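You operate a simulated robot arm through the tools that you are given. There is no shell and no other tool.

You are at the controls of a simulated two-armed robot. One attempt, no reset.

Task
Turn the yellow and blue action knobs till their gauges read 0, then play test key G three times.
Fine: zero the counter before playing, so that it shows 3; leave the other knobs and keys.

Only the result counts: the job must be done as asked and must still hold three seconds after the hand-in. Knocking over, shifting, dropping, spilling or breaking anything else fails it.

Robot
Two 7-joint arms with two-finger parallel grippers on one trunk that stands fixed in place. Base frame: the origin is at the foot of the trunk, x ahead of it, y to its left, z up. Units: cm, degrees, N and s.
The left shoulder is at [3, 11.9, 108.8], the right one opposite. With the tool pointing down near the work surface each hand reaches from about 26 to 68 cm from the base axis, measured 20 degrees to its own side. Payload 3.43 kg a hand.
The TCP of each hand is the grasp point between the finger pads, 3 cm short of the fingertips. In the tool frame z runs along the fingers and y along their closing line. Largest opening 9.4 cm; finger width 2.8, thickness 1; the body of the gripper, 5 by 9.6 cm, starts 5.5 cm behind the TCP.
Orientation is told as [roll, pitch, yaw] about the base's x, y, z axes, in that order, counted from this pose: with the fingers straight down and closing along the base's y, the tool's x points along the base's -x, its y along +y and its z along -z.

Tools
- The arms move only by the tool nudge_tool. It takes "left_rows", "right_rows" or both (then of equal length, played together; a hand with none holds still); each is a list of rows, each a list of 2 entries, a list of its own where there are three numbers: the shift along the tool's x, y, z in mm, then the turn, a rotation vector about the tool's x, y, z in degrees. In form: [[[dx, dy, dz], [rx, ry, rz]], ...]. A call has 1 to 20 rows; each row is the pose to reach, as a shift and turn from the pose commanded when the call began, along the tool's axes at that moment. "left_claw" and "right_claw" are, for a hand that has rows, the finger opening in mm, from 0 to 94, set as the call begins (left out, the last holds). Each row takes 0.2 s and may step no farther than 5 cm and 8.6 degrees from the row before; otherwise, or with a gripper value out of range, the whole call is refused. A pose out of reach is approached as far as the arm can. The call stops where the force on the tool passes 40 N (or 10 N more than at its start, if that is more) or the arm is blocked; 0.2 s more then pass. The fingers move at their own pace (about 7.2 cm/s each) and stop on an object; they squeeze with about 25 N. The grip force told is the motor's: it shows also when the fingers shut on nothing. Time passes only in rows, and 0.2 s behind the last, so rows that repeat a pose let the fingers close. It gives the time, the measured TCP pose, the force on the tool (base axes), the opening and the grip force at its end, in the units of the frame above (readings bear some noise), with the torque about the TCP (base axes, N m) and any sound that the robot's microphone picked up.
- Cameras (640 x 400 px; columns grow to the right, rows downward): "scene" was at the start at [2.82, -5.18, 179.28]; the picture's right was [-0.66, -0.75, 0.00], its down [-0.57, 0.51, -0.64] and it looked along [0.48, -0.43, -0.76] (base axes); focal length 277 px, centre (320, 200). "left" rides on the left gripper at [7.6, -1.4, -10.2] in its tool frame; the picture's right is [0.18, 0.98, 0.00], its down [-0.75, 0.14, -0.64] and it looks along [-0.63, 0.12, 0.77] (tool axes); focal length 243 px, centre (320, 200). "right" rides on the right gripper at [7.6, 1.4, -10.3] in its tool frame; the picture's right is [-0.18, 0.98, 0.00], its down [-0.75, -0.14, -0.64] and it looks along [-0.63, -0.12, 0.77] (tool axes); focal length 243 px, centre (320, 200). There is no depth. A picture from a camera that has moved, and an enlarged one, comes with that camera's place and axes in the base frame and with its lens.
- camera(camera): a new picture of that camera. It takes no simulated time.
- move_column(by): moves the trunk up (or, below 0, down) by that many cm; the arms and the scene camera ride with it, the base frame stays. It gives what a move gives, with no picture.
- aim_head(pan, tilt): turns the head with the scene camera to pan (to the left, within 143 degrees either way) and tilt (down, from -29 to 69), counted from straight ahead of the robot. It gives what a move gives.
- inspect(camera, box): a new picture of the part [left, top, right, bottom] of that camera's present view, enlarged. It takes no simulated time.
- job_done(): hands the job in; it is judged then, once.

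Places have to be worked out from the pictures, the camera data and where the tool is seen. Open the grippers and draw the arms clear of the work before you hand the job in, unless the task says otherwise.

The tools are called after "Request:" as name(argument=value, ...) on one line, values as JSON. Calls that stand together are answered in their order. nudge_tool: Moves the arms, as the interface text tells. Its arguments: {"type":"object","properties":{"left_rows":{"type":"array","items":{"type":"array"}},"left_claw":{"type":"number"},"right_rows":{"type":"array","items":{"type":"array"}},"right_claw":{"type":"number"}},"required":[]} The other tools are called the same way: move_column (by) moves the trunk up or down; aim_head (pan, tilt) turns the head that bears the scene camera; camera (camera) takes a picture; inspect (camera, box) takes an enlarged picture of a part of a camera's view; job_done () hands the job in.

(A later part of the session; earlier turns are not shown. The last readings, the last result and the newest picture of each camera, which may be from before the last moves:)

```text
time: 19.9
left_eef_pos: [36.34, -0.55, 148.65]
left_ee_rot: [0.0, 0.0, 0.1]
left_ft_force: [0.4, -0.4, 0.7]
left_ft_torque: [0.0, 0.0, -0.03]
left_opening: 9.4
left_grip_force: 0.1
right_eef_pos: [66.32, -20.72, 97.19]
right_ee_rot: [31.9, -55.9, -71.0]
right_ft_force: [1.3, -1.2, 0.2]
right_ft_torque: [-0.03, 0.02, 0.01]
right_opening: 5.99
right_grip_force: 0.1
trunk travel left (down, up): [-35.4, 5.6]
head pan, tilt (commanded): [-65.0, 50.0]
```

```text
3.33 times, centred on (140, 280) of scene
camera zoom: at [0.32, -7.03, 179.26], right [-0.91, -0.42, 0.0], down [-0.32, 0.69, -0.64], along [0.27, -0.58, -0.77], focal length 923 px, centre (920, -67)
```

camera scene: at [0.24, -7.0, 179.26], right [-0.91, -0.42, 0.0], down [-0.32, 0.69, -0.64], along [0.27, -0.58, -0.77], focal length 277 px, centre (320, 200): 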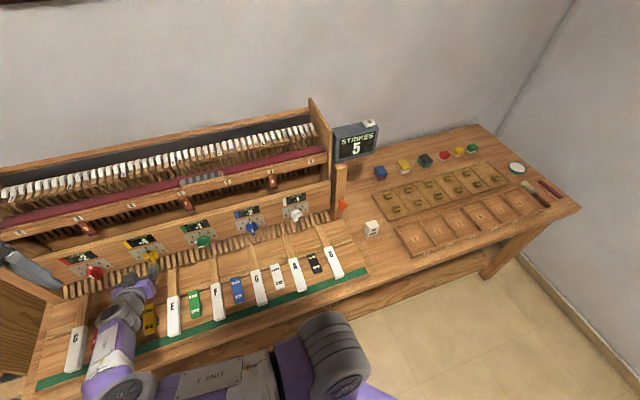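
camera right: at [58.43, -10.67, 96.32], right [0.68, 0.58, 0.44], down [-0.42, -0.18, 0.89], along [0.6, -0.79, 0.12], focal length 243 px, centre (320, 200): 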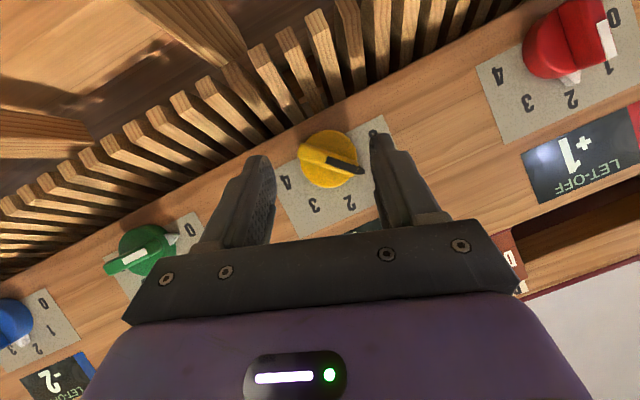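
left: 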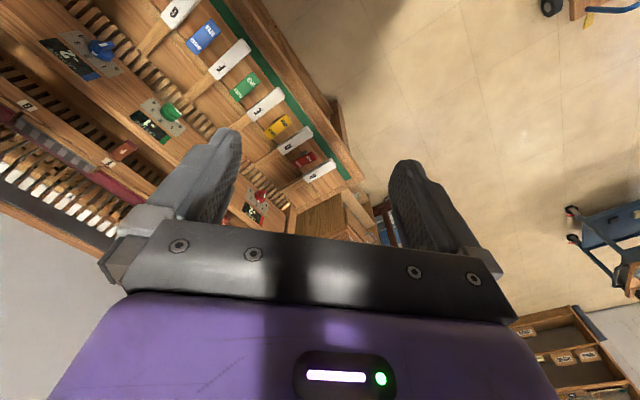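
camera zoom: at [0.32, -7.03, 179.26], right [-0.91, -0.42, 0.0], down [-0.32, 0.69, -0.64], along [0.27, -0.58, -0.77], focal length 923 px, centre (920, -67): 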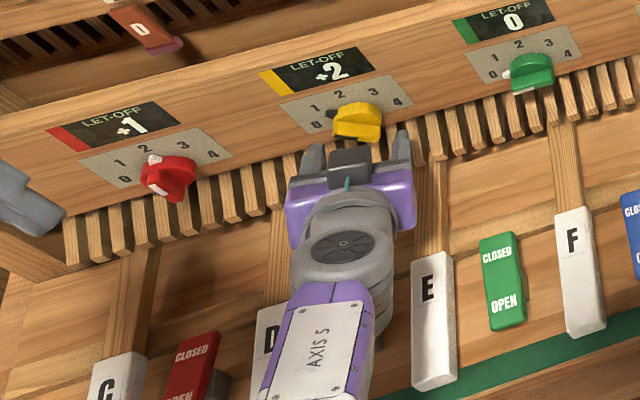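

The gauges hold at +2 with the knob free. I advance to the knob with the worked-out small side correction.

Request:
nudge_tool(right_rows=[[[-3, 2.4, 8], [0, 0, 0]], [[-6.5, 2.4, 17], [0, 0, 0]], [[-9.5, 2.4, 25], [0, 0, 0]], [[-9.5, 2.4, 25], [0, 0, 0]]], right_claw=60)

Request:
inspect(camera="right", box=[200, 50, 440, 250])

```text
time: 20.9
left_eef_pos: [36.37, -0.42, 148.71]
left_ee_rot: [0.0, 0.0, 0.0]
left_ft_force: [0.2, 0.2, 0.1]
left_ft_torque: [-0.03, -0.03, 0.04]
left_opening: 9.39
left_grip_force: 0.1
right_eef_pos: [68.43, -22.33, 96.94]
right_ee_rot: [31.6, -55.9, -70.8]
right_ft_force: [-0.4, -0.3, 0.3]
right_ft_torque: [-0.01, 0.0, -0.01]
right_opening: 6.02
right_grip_force: 0.0
trunk travel left (down, up): [-35.4, 5.6]
head pan, tilt (commanded): [-65.0, 50.0]
```

```text
2.00 times, centred on (320, 150) of right
camera zoom: at [60.58, -12.3, 96.0], right [0.68, 0.58, 0.44], down [-0.42, -0.18, 0.89], along [0.6, -0.79, 0.12], focal length 485 px, centre (320, 300)
```

zoom: 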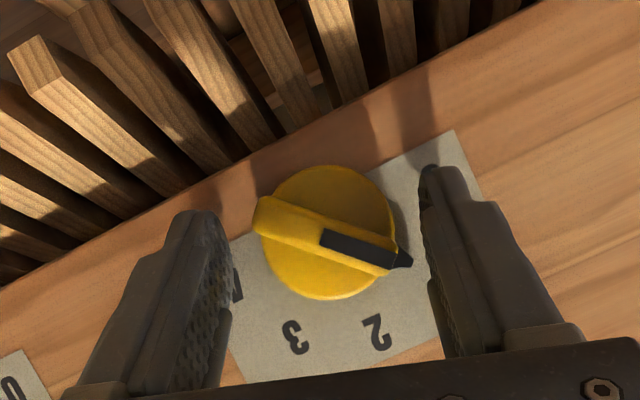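

The pointer would be hit by the right finger if I closed here, so I turn the open claw back 11° first and then close on the disc.

Request:
nudge_tool(right_rows=[[[0.5, 0.7, 0.2], [2.75, 0, -4.75]], [[0.9, 1.4, 0.5], [5.5, 0, -9.5]], [[0.9, 1.4, 0.5], [5.5, 0, -9.5]]], right_claw=60)

Request:
nudge_tool(right_rows=[[[0, 0, 0], [0, 0, 0]], [[0, 0, 0], [0, 0, 0]], [[0, 0, 0], [0, 0, 0]]], right_claw=0)

Request:
inspect(camera="right", box=[200, 50, 440, 250])

Request:
inspect(camera="scene", box=[60, 220, 220, 340])

```text
time: 21.7
left_eef_pos: [36.39, -0.52, 148.75]
left_ee_rot: [0.0, 0.0, 0.1]
left_ft_force: [-0.7, 0.1, 0.3]
left_ft_torque: [0.02, 0.0, -0.01]
left_opening: 9.39
left_grip_force: 0.1
right_eef_pos: [68.4, -22.27, 96.8]
right_ee_rot: [12.1, -59.5, -54.1]
right_ft_force: [0.3, 0.4, 0.2]
right_ft_torque: [-0.05, -0.02, 0.01]
right_opening: 6.01
right_grip_force: 0.0
trunk travel left (down, up): [-35.4, 5.6]
head pan, tilt (commanded): [-65.0, 50.0]
```

```text
time: 22.5
left_eef_pos: [36.43, -0.59, 148.75]
left_ee_rot: [0.0, 0.0, 0.1]
left_ft_force: [-0.6, 0.4, 0.5]
left_ft_torque: [0.02, -0.02, -0.01]
left_opening: 9.39
left_grip_force: 0.1
right_eef_pos: [68.61, -22.17, 96.92]
right_ee_rot: [12.3, -59.6, -54.3]
right_ft_force: [2.9, 2.0, 2.7]
right_ft_torque: [0.03, -0.03, 0.41]
right_opening: 4.06
right_grip_force: 45.1
trunk travel left (down, up): [-35.4, 5.6]
head pan, tilt (commanded): [-65.0, 50.0]
```

```text
2.00 times, centred on (320, 150) of right
camera zoom: at [60.59, -12.23, 95.62], right [0.73, 0.63, 0.26], down [-0.3, -0.05, 0.95], along [0.62, -0.77, 0.15], focal length 485 px, centre (320, 300)
```

zoom: 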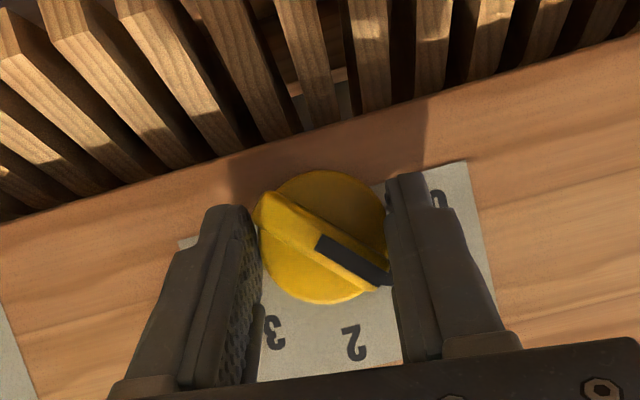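

```text
3.33 times, centred on (140, 280) of scene
camera zoom: at [0.36, -6.98, 179.26], right [-0.91, -0.42, 0.0], down [-0.32, 0.69, -0.64], along [0.27, -0.58, -0.77], focal length 923 px, centre (920, -67)
```

zoom: 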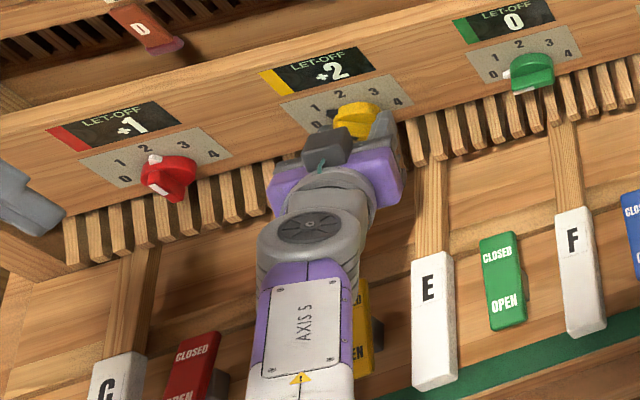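

The disc is gripped again (4.06 cm). I turn counter-clockwise about 44° toward mark 0.

Request:
nudge_tool(right_rows=[[[0.1, 1, 0], [3.7, 0, -6.4]], [[0.2, 2, 0.1], [7.4, 0, -12.8]], [[0.5, 3, 0.3], [11.1, 0, -19.2]], [[0.9, 4, 0.5], [14.8, 0, -25.6]], [[1.4, 4.8, 0.8], [18.5, 0, -32]], [[2, 5.6, 1.1], [22.2, 0, -38.5]], [[2, 5.6, 1.1], [22.2, 0, -38.5]]], right_claw=0)

Request:
inspect(camera="right", box=[200, 50, 440, 250])

Request:
inspect(camera="scene", box=[60, 220, 220, 340])

```text
time: 24.1
left_eef_pos: [36.46, -0.49, 148.61]
left_ee_rot: [0.0, 0.1, 0.0]
left_ft_force: [0.3, 0.4, -0.6]
left_ft_torque: [-0.03, 0.03, 0.02]
left_opening: 9.41
left_grip_force: 0.0
right_eef_pos: [68.99, -21.87, 96.74]
right_ee_rot: [-57.9, -42.8, 3.7]
right_ft_force: [13.2, 0.4, 3.9]
right_ft_torque: [0.14, 0.08, 0.66]
right_opening: 4.04
right_grip_force: 44.9
trunk travel left (down, up): [-35.4, 5.6]
head pan, tilt (commanded): [-65.0, 50.0]
```

```text
2.00 times, centred on (320, 150) of right
camera zoom: at [60.08, -12.8, 94.68], right [0.67, 0.57, -0.49], down [0.21, 0.48, 0.85], along [0.72, -0.67, 0.2], focal length 485 px, centre (320, 300)
```

zoom: 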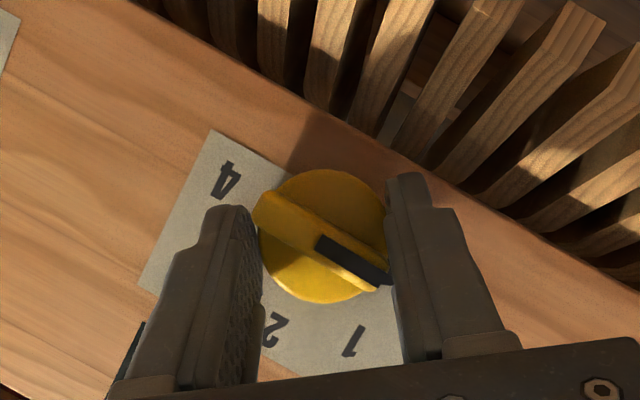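

```text
3.33 times, centred on (140, 280) of scene
camera zoom: at [0.48, -7.0, 179.26], right [-0.91, -0.42, 0.0], down [-0.32, 0.69, -0.64], along [0.27, -0.58, -0.77], focal length 923 px, centre (920, -67)
```

zoom: 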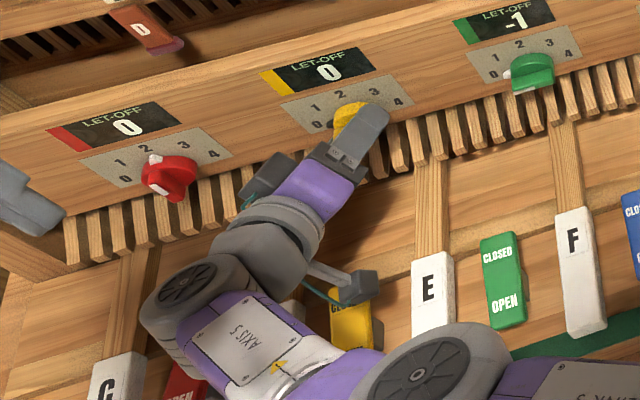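

Yellow reads 0 now. I open the claw and draw straight back from the panel, then check pointer and gauge.

Request:
nudge_tool(right_rows=[[[0, 0, 0], [0, 0, 0]], [[0, 0, 0], [0, 0, 0]], [[7.5, 0, -13], [0, 0, 0]], [[15, 0, -26], [0, 0, 0]], [[25, 0, -43], [0, 0, 0]], [[35, 0, -61], [0, 0, 0]], [[35, 0, -61], [0, 0, 0]]], right_claw=60)

Request:
camera(camera="right")

Request:
inspect(camera="scene", box=[60, 200, 340, 340])

```text
time: 25.7
left_eef_pos: [36.28, -0.54, 148.66]
left_ee_rot: [0.0, 0.0, 0.0]
left_ft_force: [-0.1, 0.0, 1.0]
left_ft_torque: [0.02, 0.03, 0.0]
left_opening: 9.39
left_grip_force: 0.0
right_eef_pos: [63.8, -16.92, 96.61]
right_ee_rot: [-57.8, -42.9, 3.4]
right_ft_force: [-1.4, 0.8, -0.6]
right_ft_torque: [0.02, 0.04, 0.01]
right_opening: 6.01
right_grip_force: 0.2
trunk travel left (down, up): [-35.4, 5.6]
head pan, tilt (commanded): [-65.0, 50.0]
```

```text
taken
camera right: at [54.87, -7.96, 94.74], right [0.67, 0.57, -0.48], down [0.21, 0.48, 0.85], along [0.71, -0.67, 0.2], focal length 243 px, centre (320, 200)
```

right: 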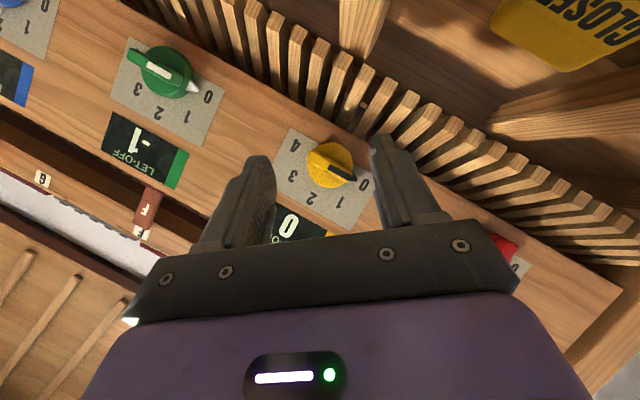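

```text
2.29 times, centred on (200, 270) of scene
camera zoom: at [0.34, -7.08, 179.25], right [-0.91, -0.42, 0.0], down [-0.32, 0.69, -0.64], along [0.27, -0.58, -0.77], focal length 633 px, centre (594, 40)
```

zoom: 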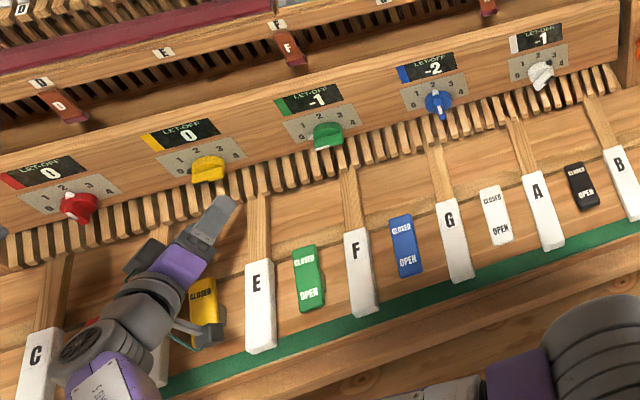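

Yellow reads 0 free of the claw (red 0, green -1). I raise the hand 8 cm clear of the yellow flap and turn the wrist back to level.

Request:
nudge_tool(right_rows=[[[-27.5, -24, -16], [0, 0, 0]], [[-55, -48, -32], [0, 0, 0]], [[-55, -48, -32], [-3.7, 0, 6.4]], [[-55, -48, -32], [-7.4, 0, 12.8]], [[-55, -48, -32], [-11.1, 0, 19.2]], [[-55, -48, -32], [-14.8, 0, 25.6]], [[-55, -48, -32], [-18.5, 0, 32]], [[-55, -48, -32], [-18.5, 0, 32]]], right_claw=60)

```text
time: 27.5
left_eef_pos: [36.33, -0.46, 148.63]
left_ee_rot: [0.0, 0.0, 0.1]
left_ft_force: [0.2, -0.7, 0.3]
left_ft_torque: [0.0, 0.02, 0.02]
left_opening: 9.43
left_grip_force: 0.1
right_eef_pos: [63.87, -16.7, 104.63]
right_ee_rot: [-2.4, -60.1, -41.5]
right_ft_force: [-0.3, 0.7, 0.3]
right_ft_torque: [0.02, -0.01, 0.0]
right_opening: 6.01
right_grip_force: 0.1
trunk travel left (down, up): [-35.4, 5.6]
head pan, tilt (commanded): [-65.0, 50.0]
```

I carry the hand along the panel to the front of the blue knob, squared up, about 10 cm short of it.

Request:
nudge_tool(right_rows=[[[0, -43, 0], [0, 0, 0.4]], [[0, -87, 0], [0.2, 0, 0.8]], [[0, -130, 0], [0.4, 0, 1.2]], [[0, -174, 0], [0.6, 0, 1.7]], [[0, -217, 0], [0.6, 0, 1.7]], [[0, -261, 0], [0.6, 0, 1.7]], [[10, -305, 8], [0.6, 0, 1.7]], [[28, -348, 22], [0.6, 0, 1.7]], [[28, -348, 22], [0.6, 0, 1.7]]], right_claw=60)

Request:
camera(camera="right")

Request:
inspect(camera="right", box=[240, 70, 400, 250])

Request:
camera(camera="scene")

```text
time: 29.5
left_eef_pos: [36.37, -0.26, 148.64]
left_ee_rot: [0.0, 0.0, 0.1]
left_ft_force: [0.6, -0.2, 0.0]
left_ft_torque: [-0.02, 0.03, -0.01]
left_opening: 9.41
left_grip_force: 0.0
right_eef_pos: [40.17, -42.34, 102.12]
right_ee_rot: [-0.5, -60.1, -44.7]
right_ft_force: [0.0, 0.3, 1.0]
right_ft_torque: [0.0, 0.0, -0.01]
right_opening: 5.99
right_grip_force: 0.1
trunk travel left (down, up): [-35.4, 5.6]
head pan, tilt (commanded): [-65.0, 50.0]
```

```text
taken
camera right: at [32.28, -32.31, 100.54], right [0.76, 0.63, 0.16], down [-0.23, 0.03, 0.97], along [0.61, -0.78, 0.17], focal length 243 px, centre (320, 200)
```

right: 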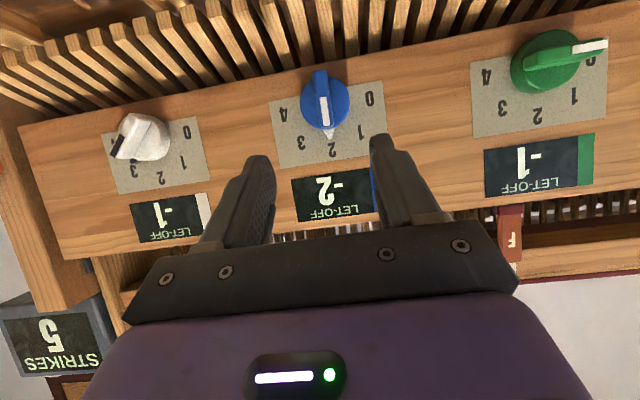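

```text
2.22 times, centred on (320, 160) of right
camera zoom: at [32.28, -32.31, 100.54], right [0.76, 0.63, 0.16], down [-0.23, 0.03, 0.97], along [0.61, -0.78, 0.17], focal length 539 px, centre (320, 289)
```

zoom: 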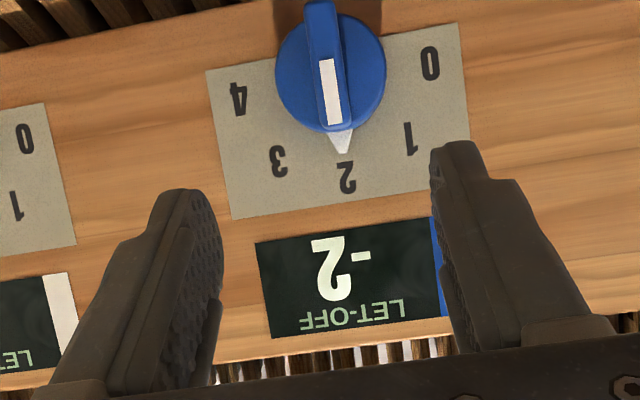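

```text
taken
camera scene: at [0.3, -6.86, 179.27], right [-0.91, -0.42, 0.0], down [-0.32, 0.69, -0.64], along [0.27, -0.58, -0.77], focal length 277 px, centre (320, 200)
```

scene: 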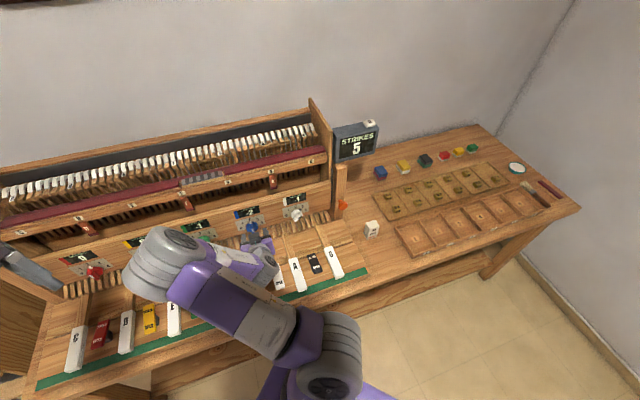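

Blue's pointer is at mark 2 reading -2; by calibration against the yellow view I put its axis at lateral -1.0, z 96.1. I move to just short of the fin and check.

Request:
nudge_tool(right_rows=[[[12, 3, 31], [0, 0, 0]], [[24, 5, 62], [0, 0, 0]], [[24, 5, 62], [0, 0, 0]]], right_claw=60)

Request:
inspect(camera="right", box=[200, 50, 440, 250])

```text
time: 30.3
left_eef_pos: [36.37, -0.41, 148.72]
left_ee_rot: [0.0, 0.0, 0.1]
left_ft_force: [0.2, 0.6, -0.2]
left_ft_torque: [-0.04, 0.0, -0.02]
left_opening: 9.4
left_grip_force: 0.1
right_eef_pos: [43.59, -44.98, 96.82]
right_ee_rot: [-0.3, -60.1, -44.8]
right_ft_force: [-0.4, 0.2, 0.5]
right_ft_torque: [0.03, -0.01, 0.02]
right_opening: 6.0
right_grip_force: 0.0
trunk travel left (down, up): [-35.4, 5.6]
head pan, tilt (commanded): [-65.0, 50.0]
```

```text
2.00 times, centred on (320, 150) of right
camera zoom: at [35.63, -35.01, 95.43], right [0.76, 0.63, 0.16], down [-0.23, 0.03, 0.97], along [0.61, -0.78, 0.17], focal length 485 px, centre (320, 300)
```

zoom: 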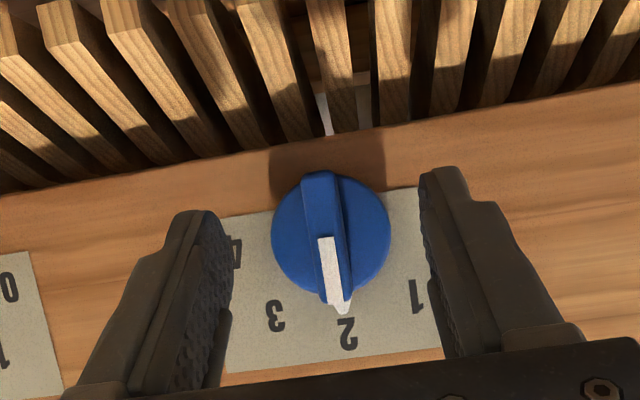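

The blue disc is centred (within 1 mm). I advance the last 1.6 cm and close on the disc.

Request:
nudge_tool(right_rows=[[[-4.4, 0.6, 6.6], [0, 0, 0]], [[-8.7, 0.6, 13.1], [0, 0, 0]], [[-8.7, 0.6, 13.1], [0, 0, 0]]], right_claw=60)

Request:
nudge_tool(right_rows=[[[0, 0, 0], [0, 0, 0]], [[0, 0, 0], [0, 0, 0]], [[0, 0, 0], [0, 0, 0]]], right_claw=0)

Request:
inspect(camera="right", box=[200, 50, 440, 250])

Request:
inspect(camera="scene", box=[120, 180, 340, 300])

```text
time: 31.1
left_eef_pos: [36.38, -0.6, 148.7]
left_ee_rot: [0.0, 0.0, 0.1]
left_ft_force: [-0.2, 0.6, -0.1]
left_ft_torque: [0.0, -0.04, 0.0]
left_opening: 9.41
left_grip_force: 0.1
right_eef_pos: [44.57, -45.97, 96.96]
right_ee_rot: [-0.3, -60.1, -44.6]
right_ft_force: [-0.1, -0.7, 0.7]
right_ft_torque: [0.04, 0.03, -0.02]
right_opening: 6.0
right_grip_force: 0.1
trunk travel left (down, up): [-35.4, 5.6]
head pan, tilt (commanded): [-65.0, 50.0]
```

```text
time: 31.9
left_eef_pos: [36.37, -0.57, 148.71]
left_ee_rot: [0.1, 0.1, 0.1]
left_ft_force: [0.2, 0.0, -0.3]
left_ft_torque: [0.01, 0.02, 0.0]
left_opening: 9.39
left_grip_force: 0.0
right_eef_pos: [44.68, -46.01, 96.89]
right_ee_rot: [-0.3, -60.1, -44.8]
right_ft_force: [1.8, 1.0, 1.2]
right_ft_torque: [0.13, 0.1, 0.1]
right_opening: 4.03
right_grip_force: 45.2
trunk travel left (down, up): [-35.4, 5.6]
head pan, tilt (commanded): [-65.0, 50.0]
```

```text
2.00 times, centred on (320, 150) of right
camera zoom: at [36.79, -36.04, 95.48], right [0.76, 0.63, 0.16], down [-0.23, 0.03, 0.97], along [0.61, -0.78, 0.17], focal length 485 px, centre (320, 300)
```

zoom: 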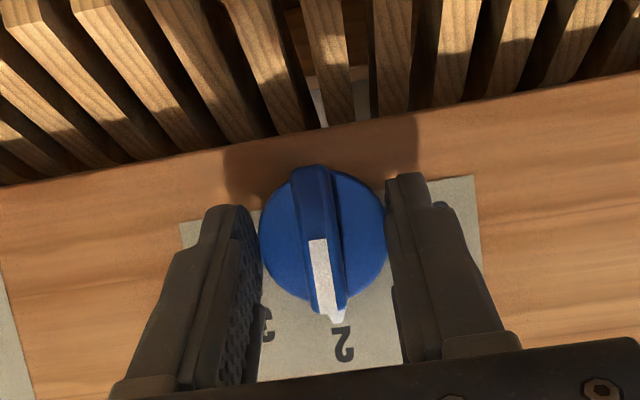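

```text
2.91 times, centred on (230, 240) of scene
camera zoom: at [0.33, -7.02, 179.26], right [-0.91, -0.42, 0.0], down [-0.32, 0.69, -0.64], along [0.27, -0.58, -0.77], focal length 806 px, centre (582, 84)
```

zoom: 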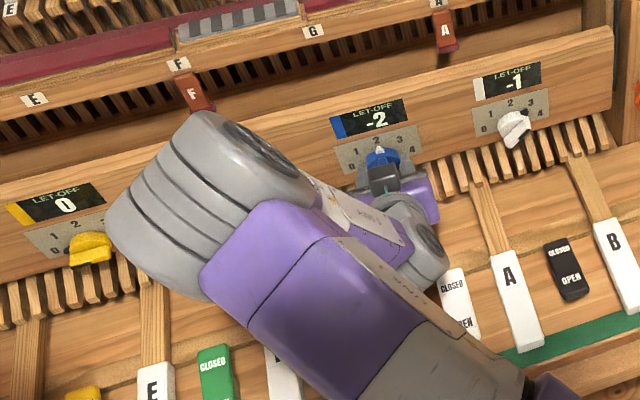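

The blue disc is gripped. I turn it 22.5° clockwise and check the arm's elbow in the scene before going on.

Request:
nudge_tool(right_rows=[[[0.1, -1, 0], [-3.75, 0, 6.5]], [[0.2, -2.1, 0.1], [-7.5, 0, 13]], [[0.5, -3.1, 0.3], [-11.25, 0, 19.5]], [[0.5, -3.1, 0.3], [-11.25, 0, 19.5]]], right_claw=0)

Request:
camera(camera="scene")

```text
time: 32.9
left_eef_pos: [36.32, -0.46, 148.66]
left_ee_rot: [0.0, 0.0, 0.1]
left_ft_force: [-0.3, -0.5, 0.0]
left_ft_torque: [0.0, 0.01, 0.0]
left_opening: 9.37
left_grip_force: 0.1
right_eef_pos: [44.47, -46.23, 96.86]
right_ee_rot: [39.7, -53.4, -78.6]
right_ft_force: [1.0, 0.2, 1.5]
right_ft_torque: [-0.03, -0.04, -0.21]
right_opening: 4.04
right_grip_force: 44.6
trunk travel left (down, up): [-35.4, 5.6]
head pan, tilt (commanded): [-65.0, 50.0]
```

```text
taken
camera scene: at [0.33, -7.02, 179.26], right [-0.91, -0.42, 0.0], down [-0.32, 0.69, -0.64], along [0.27, -0.58, -0.77], focal length 277 px, centre (320, 200)
```

scene: 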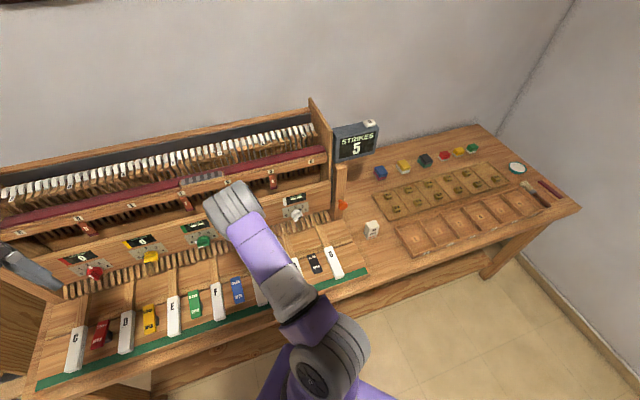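

Forces are small and the elbow is well up. I turn the other 22.5° to mark 3.

Request:
nudge_tool(right_rows=[[[0.1, -1, 0], [-3.75, 0, 6.5]], [[0.2, -2.1, 0.1], [-7.5, 0, 13]], [[0.5, -3.1, 0.3], [-11.25, 0, 19.5]], [[0.5, -3.1, 0.3], [-11.25, 0, 19.5]]], right_claw=0)

Request:
camera(camera="scene")

Request:
camera(camera="right")

```text
time: 33.9
left_eef_pos: [36.34, -0.42, 148.61]
left_ee_rot: [0.0, 0.0, 0.2]
left_ft_force: [0.1, 0.2, 0.2]
left_ft_torque: [0.01, 0.01, -0.01]
left_opening: 9.42
left_grip_force: 0.2
right_eef_pos: [44.23, -46.5, 96.74]
right_ee_rot: [63.5, -37.9, -95.9]
right_ft_force: [2.2, -3.7, 2.9]
right_ft_torque: [-0.08, -0.09, -0.38]
right_opening: 4.04
right_grip_force: 45.5
trunk travel left (down, up): [-35.4, 5.6]
head pan, tilt (commanded): [-65.0, 50.0]
```

```text
taken
camera scene: at [0.31, -7.05, 179.26], right [-0.91, -0.42, 0.0], down [-0.32, 0.69, -0.64], along [0.27, -0.58, -0.77], focal length 277 px, centre (320, 200)
```

scene: 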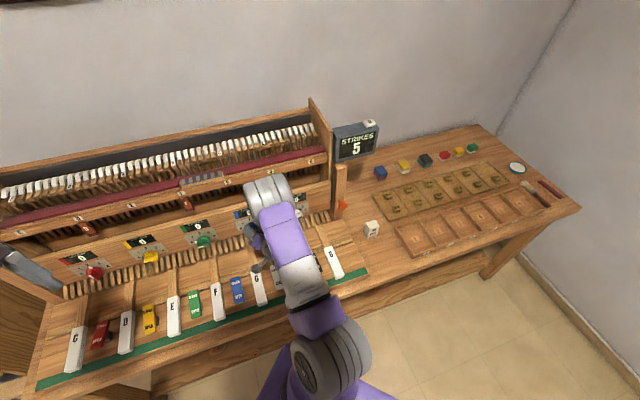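

```text
taken
camera right: at [36.8, -36.04, 96.67], right [0.48, 0.35, 0.81], down [-0.69, -0.43, 0.59], along [0.55, -0.83, 0.03], focal length 243 px, centre (320, 200)
```

right: 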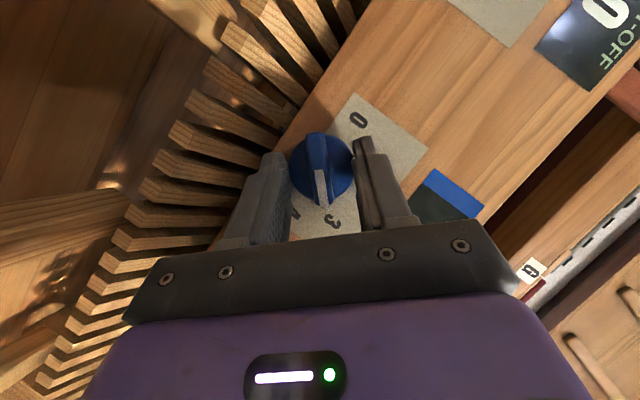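

The green gauge moved to 0, in keeping with blue stepping up. I enlarge the scene to see whether blue's gauge is visible.

Request:
inspect(camera="scene", box=[60, 180, 340, 300])

```text
2.29 times, centred on (200, 240) of scene
camera zoom: at [0.31, -7.05, 179.26], right [-0.91, -0.42, 0.0], down [-0.32, 0.69, -0.64], along [0.27, -0.58, -0.77], focal length 633 px, centre (594, 109)
```

zoom: 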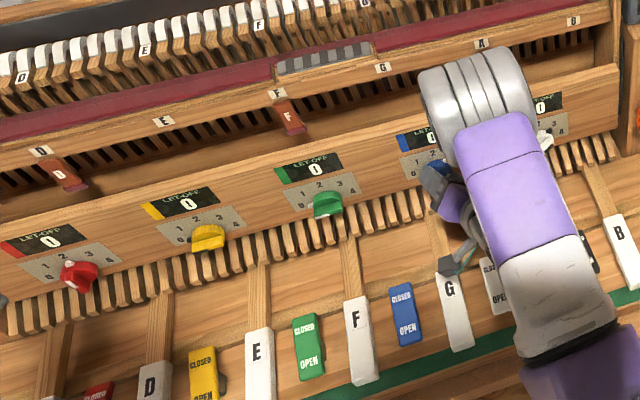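

Blue seems to read 0. I let go, draw straight back from the panel and look again.

Request:
nudge_tool(right_rows=[[[0, 0, 0], [0, 0, 0]], [[0, 0, 0], [0, 0, 0]], [[7.5, 0, -13], [0, 0, 0]], [[15, 0, -26], [0, 0, 0]], [[25, 0, -43], [0, 0, 0]], [[35, 0, -61], [0, 0, 0]], [[35, 0, -61], [0, 0, 0]]], right_claw=60)

Request:
camera(camera="right")

Request:
inspect(camera="scene", box=[60, 180, 340, 300])

```text
time: 35.5
left_eef_pos: [36.29, -0.49, 148.61]
left_ee_rot: [0.0, 0.0, 0.1]
left_ft_force: [-0.3, 0.4, 1.2]
left_ft_torque: [0.03, -0.02, 0.02]
left_opening: 9.4
left_grip_force: 0.1
right_eef_pos: [39.25, -41.4, 96.57]
right_ee_rot: [63.4, -37.9, -95.9]
right_ft_force: [0.5, -0.3, 0.3]
right_ft_torque: [-0.01, -0.01, 0.01]
right_opening: 6.01
right_grip_force: 0.0
trunk travel left (down, up): [-35.4, 5.6]
head pan, tilt (commanded): [-65.0, 50.0]
```

```text
taken
camera right: at [31.81, -31.03, 96.64], right [0.48, 0.35, 0.81], down [-0.68, -0.43, 0.59], along [0.55, -0.83, 0.03], focal length 243 px, centre (320, 200)
```

right: 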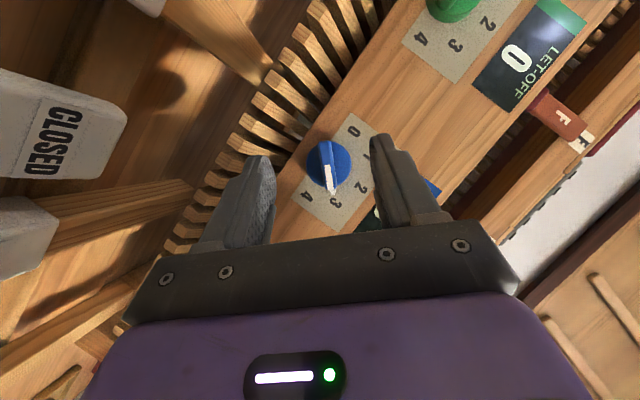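

```text
2.29 times, centred on (200, 240) of scene
camera zoom: at [0.33, -7.04, 179.26], right [-0.91, -0.42, 0.0], down [-0.32, 0.69, -0.64], along [0.27, -0.58, -0.77], focal length 633 px, centre (594, 109)
```

zoom: 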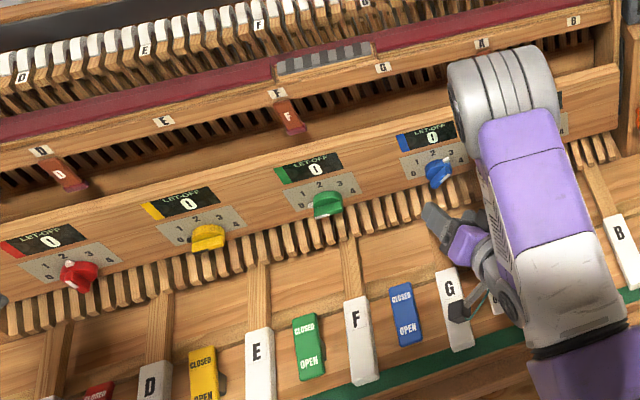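

Blue and yellow both read 0 now (the others too). I raise the hand 10 cm and turn the wrist back before going to the counter's zero button.

Request:
nudge_tool(right_rows=[[[-25, 28, -14], [0, 0, 0]], [[-49, 57, -28], [0, 0, 0]], [[-61, 71, -35], [3.75, 0, -6.5]], [[-61, 71, -35], [7.5, 0, -13]], [[-61, 71, -35], [11.25, 0, -19.5]], [[-61, 71, -35], [15, 0, -26]], [[-61, 71, -35], [18.75, 0, -32.5]], [[-61, 71, -35], [22.5, 0, -39]], [[-61, 71, -35], [22.5, 0, -39]]], right_claw=0)

Request:
camera(camera="scene")

```text
time: 37.5
left_eef_pos: [36.29, -0.54, 148.7]
left_ee_rot: [0.0, 0.0, 0.1]
left_ft_force: [-0.4, 0.0, -0.6]
left_ft_torque: [-0.01, 0.0, 0.01]
left_opening: 9.38
left_grip_force: 0.0
right_eef_pos: [39.29, -41.41, 106.71]
right_ee_rot: [-0.5, -60.1, -44.6]
right_ft_force: [-0.4, 0.6, -0.1]
right_ft_torque: [0.01, -0.01, 0.0]
right_opening: 0.04
right_grip_force: 24.5
trunk travel left (down, up): [-35.4, 5.6]
head pan, tilt (commanded): [-65.0, 50.0]
```

```text
taken
camera scene: at [0.28, -7.08, 179.26], right [-0.91, -0.42, 0.0], down [-0.32, 0.69, -0.64], along [0.27, -0.58, -0.77], focal length 277 px, centre (320, 200)
```

scene: 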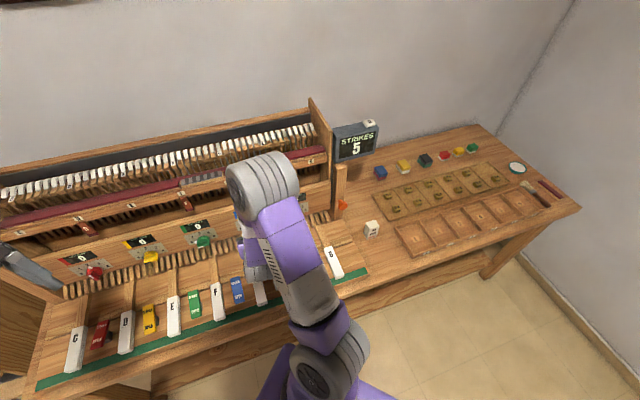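

The claw is shut. I raise the hand to about z=136 while easing the tilt to 45°.

Request:
nudge_tool(right_rows=[[[-42, 0, -24], [0, 2.5, 0]], [[-84, 0, -48], [0, 5, 0]], [[-126, 0, -73], [0, 7.5, 0]], [[-168, 0, -97], [0, 10, 0]], [[-210, 0, -121], [0, 12.5, 0]], [[-252, 0, -145], [0, 15, 0]], [[-252, 0, -145], [0, 15, 0]]], right_claw=0)

```text
time: 39.1
left_eef_pos: [36.37, -0.43, 148.8]
left_ee_rot: [0.0, 0.0, 0.0]
left_ft_force: [1.0, 0.8, 0.1]
left_ft_torque: [0.02, -0.03, 0.01]
left_opening: 9.36
left_grip_force: 0.0
right_eef_pos: [39.36, -41.36, 135.74]
right_ee_rot: [-0.1, -45.0, -44.9]
right_ft_force: [-0.3, -0.2, 0.1]
right_ft_torque: [-0.04, -0.03, 0.01]
right_opening: 0.03
right_grip_force: 24.6
trunk travel left (down, up): [-35.4, 5.6]
head pan, tilt (commanded): [-65.0, 50.0]
```

Next I carry the hand to the right at this height, turning to face the counter, stopping about 20 cm short of it.

Request:
nudge_tool(right_rows=[[[2, -42, -3], [2.9, 0, 2.9]], [[4, -84, -5], [5.8, 0, 5.8]], [[7, -126, -8], [8.7, 0, 8.7]], [[9, -168, -10], [11.7, 0, 11.7]], [[11, -210, -13], [14.6, 0, 14.6]], [[13, -252, -16], [17.5, 0, 17.5]], [[16, -294, -18], [20.4, 0, 20.4]], [[18, -335, -21], [23.3, 0, 23.3]], [[18, -335, -21], [23.3, 0, 23.3]]], right_claw=0)

Request:
camera(camera="right")

Request:
camera(camera="scene")

```text
time: 41.1
left_eef_pos: [36.39, -0.43, 148.69]
left_ee_rot: [0.1, -0.1, 0.1]
left_ft_force: [0.1, 0.1, 0.0]
left_ft_torque: [-0.06, -0.01, 0.01]
left_opening: 9.42
left_grip_force: 0.1
right_eef_pos: [13.86, -62.93, 136.12]
right_ee_rot: [-0.1, -45.1, -77.9]
right_ft_force: [-0.3, 0.0, -0.2]
right_ft_torque: [0.04, 0.0, 0.04]
right_opening: 0.02
right_grip_force: 25.0
trunk travel left (down, up): [-35.4, 5.6]
head pan, tilt (commanded): [-65.0, 50.0]
```

```text
taken
camera right: at [12.68, -50.36, 137.96], right [0.99, 0.08, 0.13], down [-0.12, -0.1, 0.99], along [0.09, -0.99, -0.09], focal length 243 px, centre (320, 200)
```

right: 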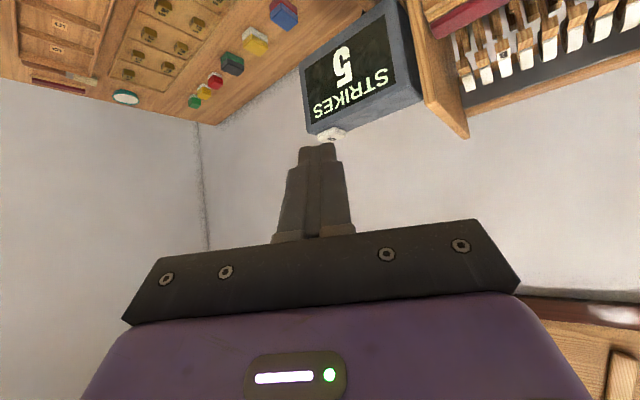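

```text
taken
camera scene: at [0.36, -6.99, 179.26], right [-0.91, -0.42, 0.0], down [-0.32, 0.69, -0.64], along [0.27, -0.58, -0.77], focal length 277 px, centre (320, 200)
```

scene: 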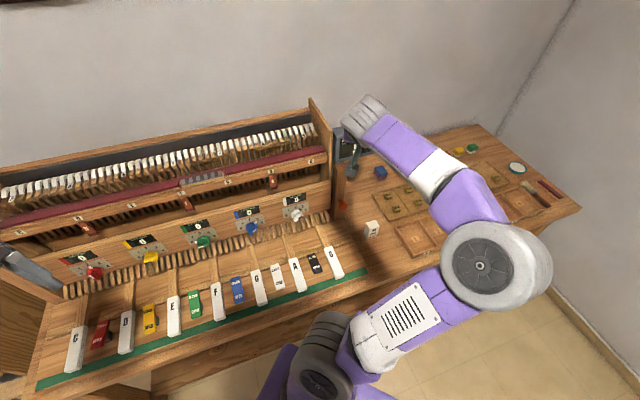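

The button shows right above the fingertips in the (inverted) wrist view. I enlarge it.

Request:
inspect(camera="right", box=[270, 0, 450, 180])

Request:
inspect(camera="scene", box=[300, 80, 420, 200])

```text
2.22 times, centred on (360, 90) of right
camera zoom: at [12.68, -50.36, 137.96], right [0.99, 0.08, 0.13], down [-0.12, -0.1, 0.99], along [0.09, -0.99, -0.09], focal length 539 px, centre (231, 444)
```

zoom: 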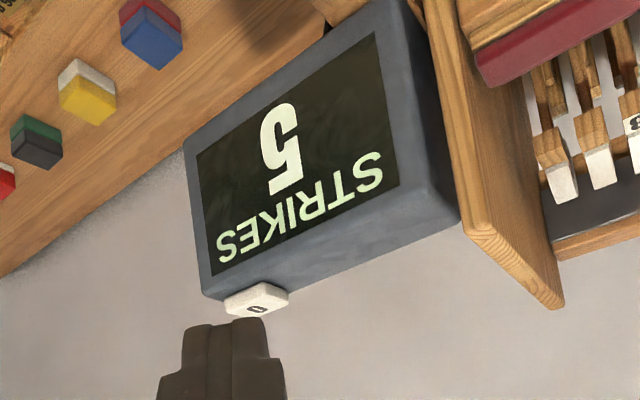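

```text
3.33 times, centred on (360, 140) of scene
camera zoom: at [0.36, -6.99, 179.26], right [-0.91, -0.42, 0.0], down [-0.32, 0.69, -0.64], along [0.27, -0.58, -0.77], focal length 923 px, centre (187, 400)
```

zoom: 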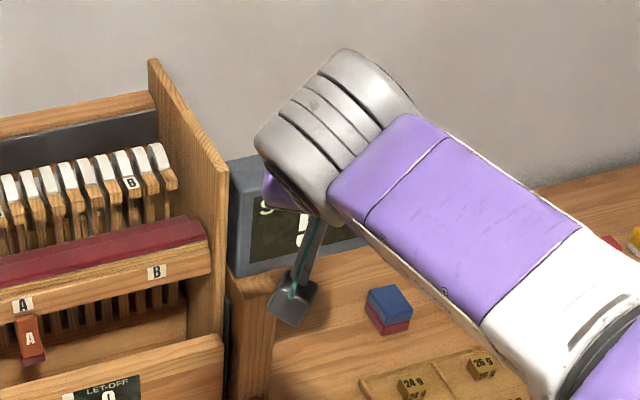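

The button's centre works out at about (18.4,-83.7,126). I raise the trunk 5.5 cm for reach before moving above it.

Request:
move_column(by=5.5)

Request:
inspect(camera="right", box=[270, 0, 450, 180])

```text
time: 42.0
left_eef_pos: [36.35, -0.52, 154.18]
left_ee_rot: [0.0, 0.0, 0.1]
left_ft_force: [-0.2, 0.6, 0.2]
left_ft_torque: [0.0, -0.02, 0.02]
left_opening: 9.41
left_grip_force: 0.2
right_eef_pos: [13.88, -63.16, 141.42]
right_ee_rot: [-0.1, -45.1, -77.8]
right_ft_force: [-0.8, 0.3, 0.3]
right_ft_torque: [-0.01, -0.02, -0.02]
right_opening: 0.01
right_grip_force: 24.4
trunk travel left (down, up): [-40.9, 0.1]
head pan, tilt (commanded): [-65.0, 50.0]
```

```text
2.22 times, centred on (360, 90) of right
camera zoom: at [12.69, -50.36, 143.43], right [0.99, 0.08, 0.13], down [-0.12, -0.1, 0.99], along [0.09, -0.99, -0.09], focal length 539 px, centre (231, 444)
```

zoom: 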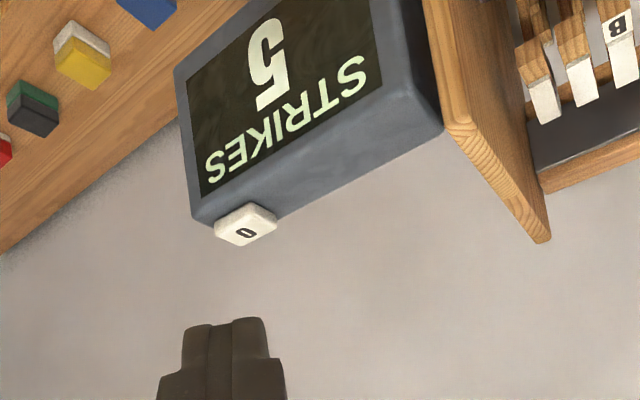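

Three views agree on the button's top centre at about (18.5,-83.7,126.2). I move the closed fingertips to 3 cm above it, tilting to 30° below level.

Request:
nudge_tool(right_rows=[[[-14, 0, 41], [0, -3, 0]], [[-27, 1, 81], [0, -6, 0]], [[-41, 1, 122], [0, -9, 0]], [[-54, 2, 162], [0, -12, 0]], [[-68, 2, 203], [0, -15, 0]], [[-68, 2, 203], [0, -15, 0]]], right_claw=0)

Request:
camera(camera="right")

Request:
inspect(camera="right", box=[240, 60, 400, 220])

Request:
inspect(camera="scene", box=[280, 60, 440, 200])

```text
time: 43.4
left_eef_pos: [36.45, -0.39, 154.34]
left_ee_rot: [0.1, -0.1, 0.1]
left_ft_force: [-0.7, -0.6, 1.2]
left_ft_torque: [-0.03, 0.0, 0.0]
left_opening: 9.43
left_grip_force: 0.1
right_eef_pos: [18.06, -81.63, 132.19]
right_ee_rot: [-0.2, -60.3, -77.8]
right_ft_force: [-0.4, -0.1, -0.4]
right_ft_torque: [0.0, -0.03, 0.02]
right_opening: 0.0
right_grip_force: 24.8
trunk travel left (down, up): [-40.9, 0.1]
head pan, tilt (commanded): [-65.0, 50.0]
```

```text
taken
camera right: at [16.88, -68.96, 130.74], right [0.98, 0.12, 0.16], down [-0.17, 0.15, 0.97], along [0.09, -0.98, 0.17], focal length 243 px, centre (320, 200)
```

right: 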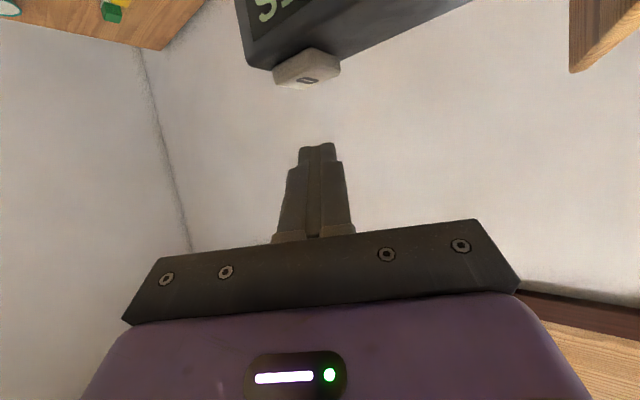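

```text
2.50 times, centred on (320, 140) of right
camera zoom: at [16.88, -68.96, 130.74], right [0.98, 0.12, 0.16], down [-0.17, 0.15, 0.97], along [0.09, -0.98, 0.17], focal length 606 px, centre (320, 350)
```

zoom: 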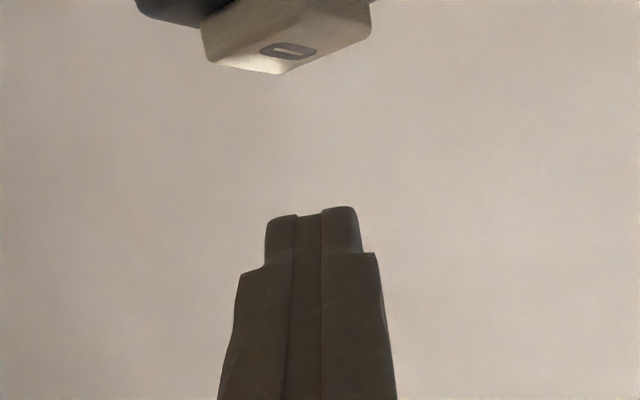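

```text
2.86 times, centred on (360, 130) of scene
camera zoom: at [0.35, -6.83, 184.77], right [-0.91, -0.42, 0.0], down [-0.32, 0.69, -0.64], along [0.27, -0.58, -0.77], focal length 791 px, centre (206, 400)
```

zoom: 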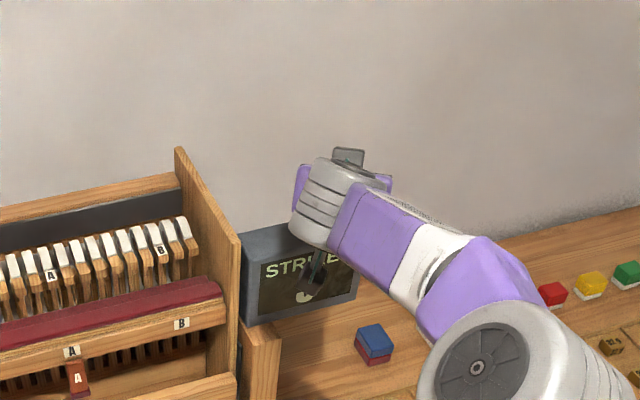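

The tip is right over the button, about 3 cm above it. I go down 27 mm with a 4 mm forward correction and check for contact.

Request:
nudge_tool(right_rows=[[[7, 0, 6], [0, 0, 0]], [[14, 0, 11.5], [0, 0, 0]], [[21.4, 0, 17], [0, 0, 0]], [[21.4, 0, 17], [0, 0, 0]]], right_claw=0)

Request:
inspect(camera="right", box=[240, 60, 400, 220])

```text
time: 44.4
left_eef_pos: [36.31, -0.41, 154.25]
left_ee_rot: [0.0, -0.1, 0.1]
left_ft_force: [-0.7, 0.0, -0.3]
left_ft_torque: [0.0, 0.01, -0.01]
left_opening: 9.4
left_grip_force: 0.1
right_eef_pos: [18.12, -82.03, 129.42]
right_ee_rot: [-0.2, -60.3, -77.7]
right_ft_force: [0.2, -0.6, -0.4]
right_ft_torque: [-0.03, -0.01, 0.01]
right_opening: 0.0
right_grip_force: 25.1
trunk travel left (down, up): [-40.9, 0.1]
head pan, tilt (commanded): [-65.0, 50.0]
```

```text
2.50 times, centred on (320, 140) of right
camera zoom: at [16.97, -69.4, 127.93], right [0.98, 0.12, 0.16], down [-0.17, 0.15, 0.97], along [0.09, -0.98, 0.17], focal length 606 px, centre (320, 350)
```

zoom: 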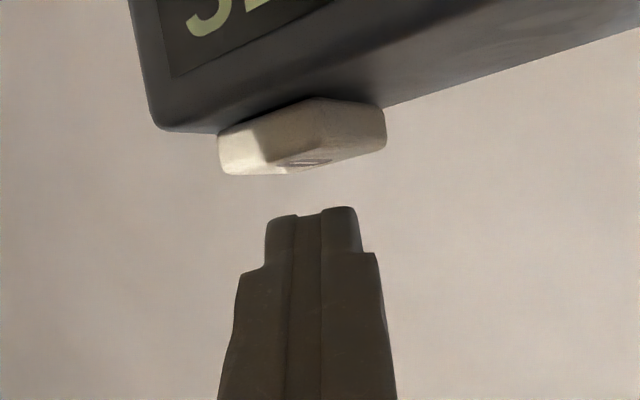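

The gap to the button is about 1 cm and the tip is centred over it. I go down 10 mm in small rows and check force and display.

Request:
nudge_tool(right_rows=[[[2.2, 0, 1.2], [0, 0, 0]], [[4.3, 0, 2.5], [0, 0, 0]], [[6.5, 0, 3.8], [0, 0, 0]], [[8.7, 0, 5], [0, 0, 0]], [[8.7, 0, 5], [0, 0, 0]]], right_claw=0)

Request:
inspect(camera="right", box=[240, 0, 400, 220])

```text
time: 45.6
left_eef_pos: [36.41, -0.48, 154.29]
left_ee_rot: [0.1, 0.0, 0.1]
left_ft_force: [0.9, -0.1, 0.1]
left_ft_torque: [-0.01, 0.01, 0.03]
left_opening: 9.39
left_grip_force: 0.1
right_eef_pos: [18.2, -82.15, 128.35]
right_ee_rot: [-0.1, -60.1, -77.9]
right_ft_force: [-0.6, -0.6, 0.7]
right_ft_torque: [-0.02, 0.0, 0.0]
right_opening: 0.01
right_grip_force: 25.3
trunk travel left (down, up): [-40.9, 0.1]
head pan, tilt (commanded): [-65.0, 50.0]
```

```text
1.82 times, centred on (320, 110) of right
camera zoom: at [16.92, -69.45, 126.91], right [0.98, 0.11, 0.16], down [-0.17, 0.15, 0.97], along [0.09, -0.98, 0.17], focal length 441 px, centre (320, 364)
```

zoom: 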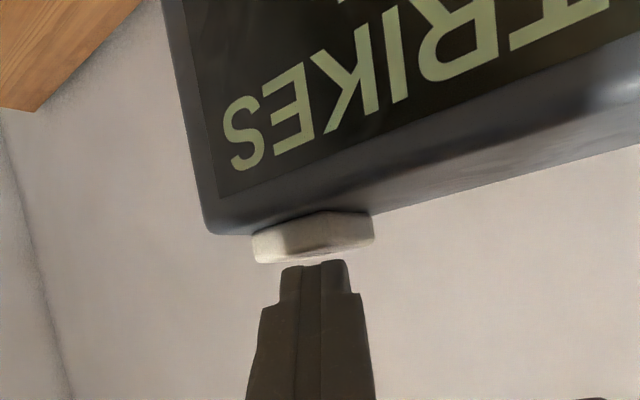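

The tip is about to touch the button. I press down a further 6 mm in fine rows.

Request:
nudge_tool(right_rows=[[[1.3, 0, 0.8], [0, 0, 0]], [[2.6, 0, 1.5], [0, 0, 0]], [[3.9, 0, 2.3], [0, 0, 0]], [[5.2, 0, 3], [0, 0, 0]], [[5.2, 0, 3], [0, 0, 0]]], right_claw=0)

Request:
camera(camera="right")

Request:
inspect(camera="scene", box=[280, 60, 440, 200])

```text
time: 46.8
left_eef_pos: [36.25, -0.47, 154.28]
left_ee_rot: [0.0, 0.0, 0.2]
left_ft_force: [0.0, 0.5, 0.0]
left_ft_torque: [0.02, 0.01, 0.0]
left_opening: 9.41
left_grip_force: 0.1
right_eef_pos: [18.04, -82.17, 127.99]
right_ee_rot: [-0.2, -60.4, -77.8]
right_ft_force: [-0.7, -6.4, 11.9]
right_ft_torque: [-0.39, -0.03, -0.05]
right_opening: 0.01
right_grip_force: 25.3
trunk travel left (down, up): [-40.9, 0.1]
head pan, tilt (commanded): [-65.0, 50.0]
heard: click
```

```text
taken
camera right: at [16.92, -69.45, 126.43], right [0.98, 0.12, 0.16], down [-0.18, 0.15, 0.97], along [0.09, -0.98, 0.17], focal length 243 px, centre (320, 200)
```

right: 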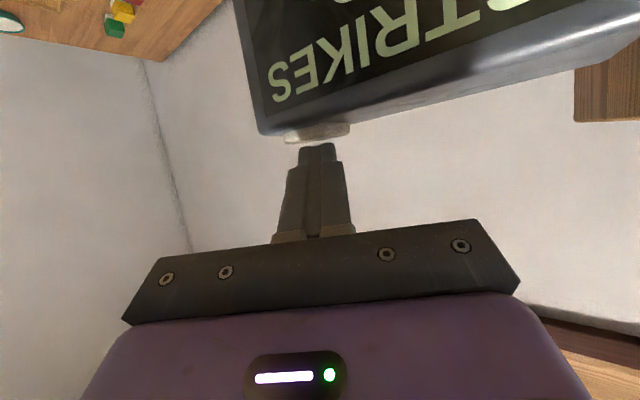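

```text
2.86 times, centred on (360, 130) of scene
camera zoom: at [0.25, -6.96, 184.77], right [-0.91, -0.42, 0.0], down [-0.32, 0.69, -0.64], along [0.27, -0.58, -0.77], focal length 791 px, centre (206, 400)
```

zoom: 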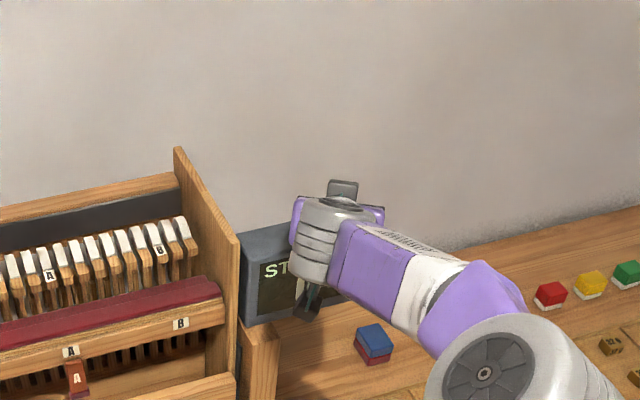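

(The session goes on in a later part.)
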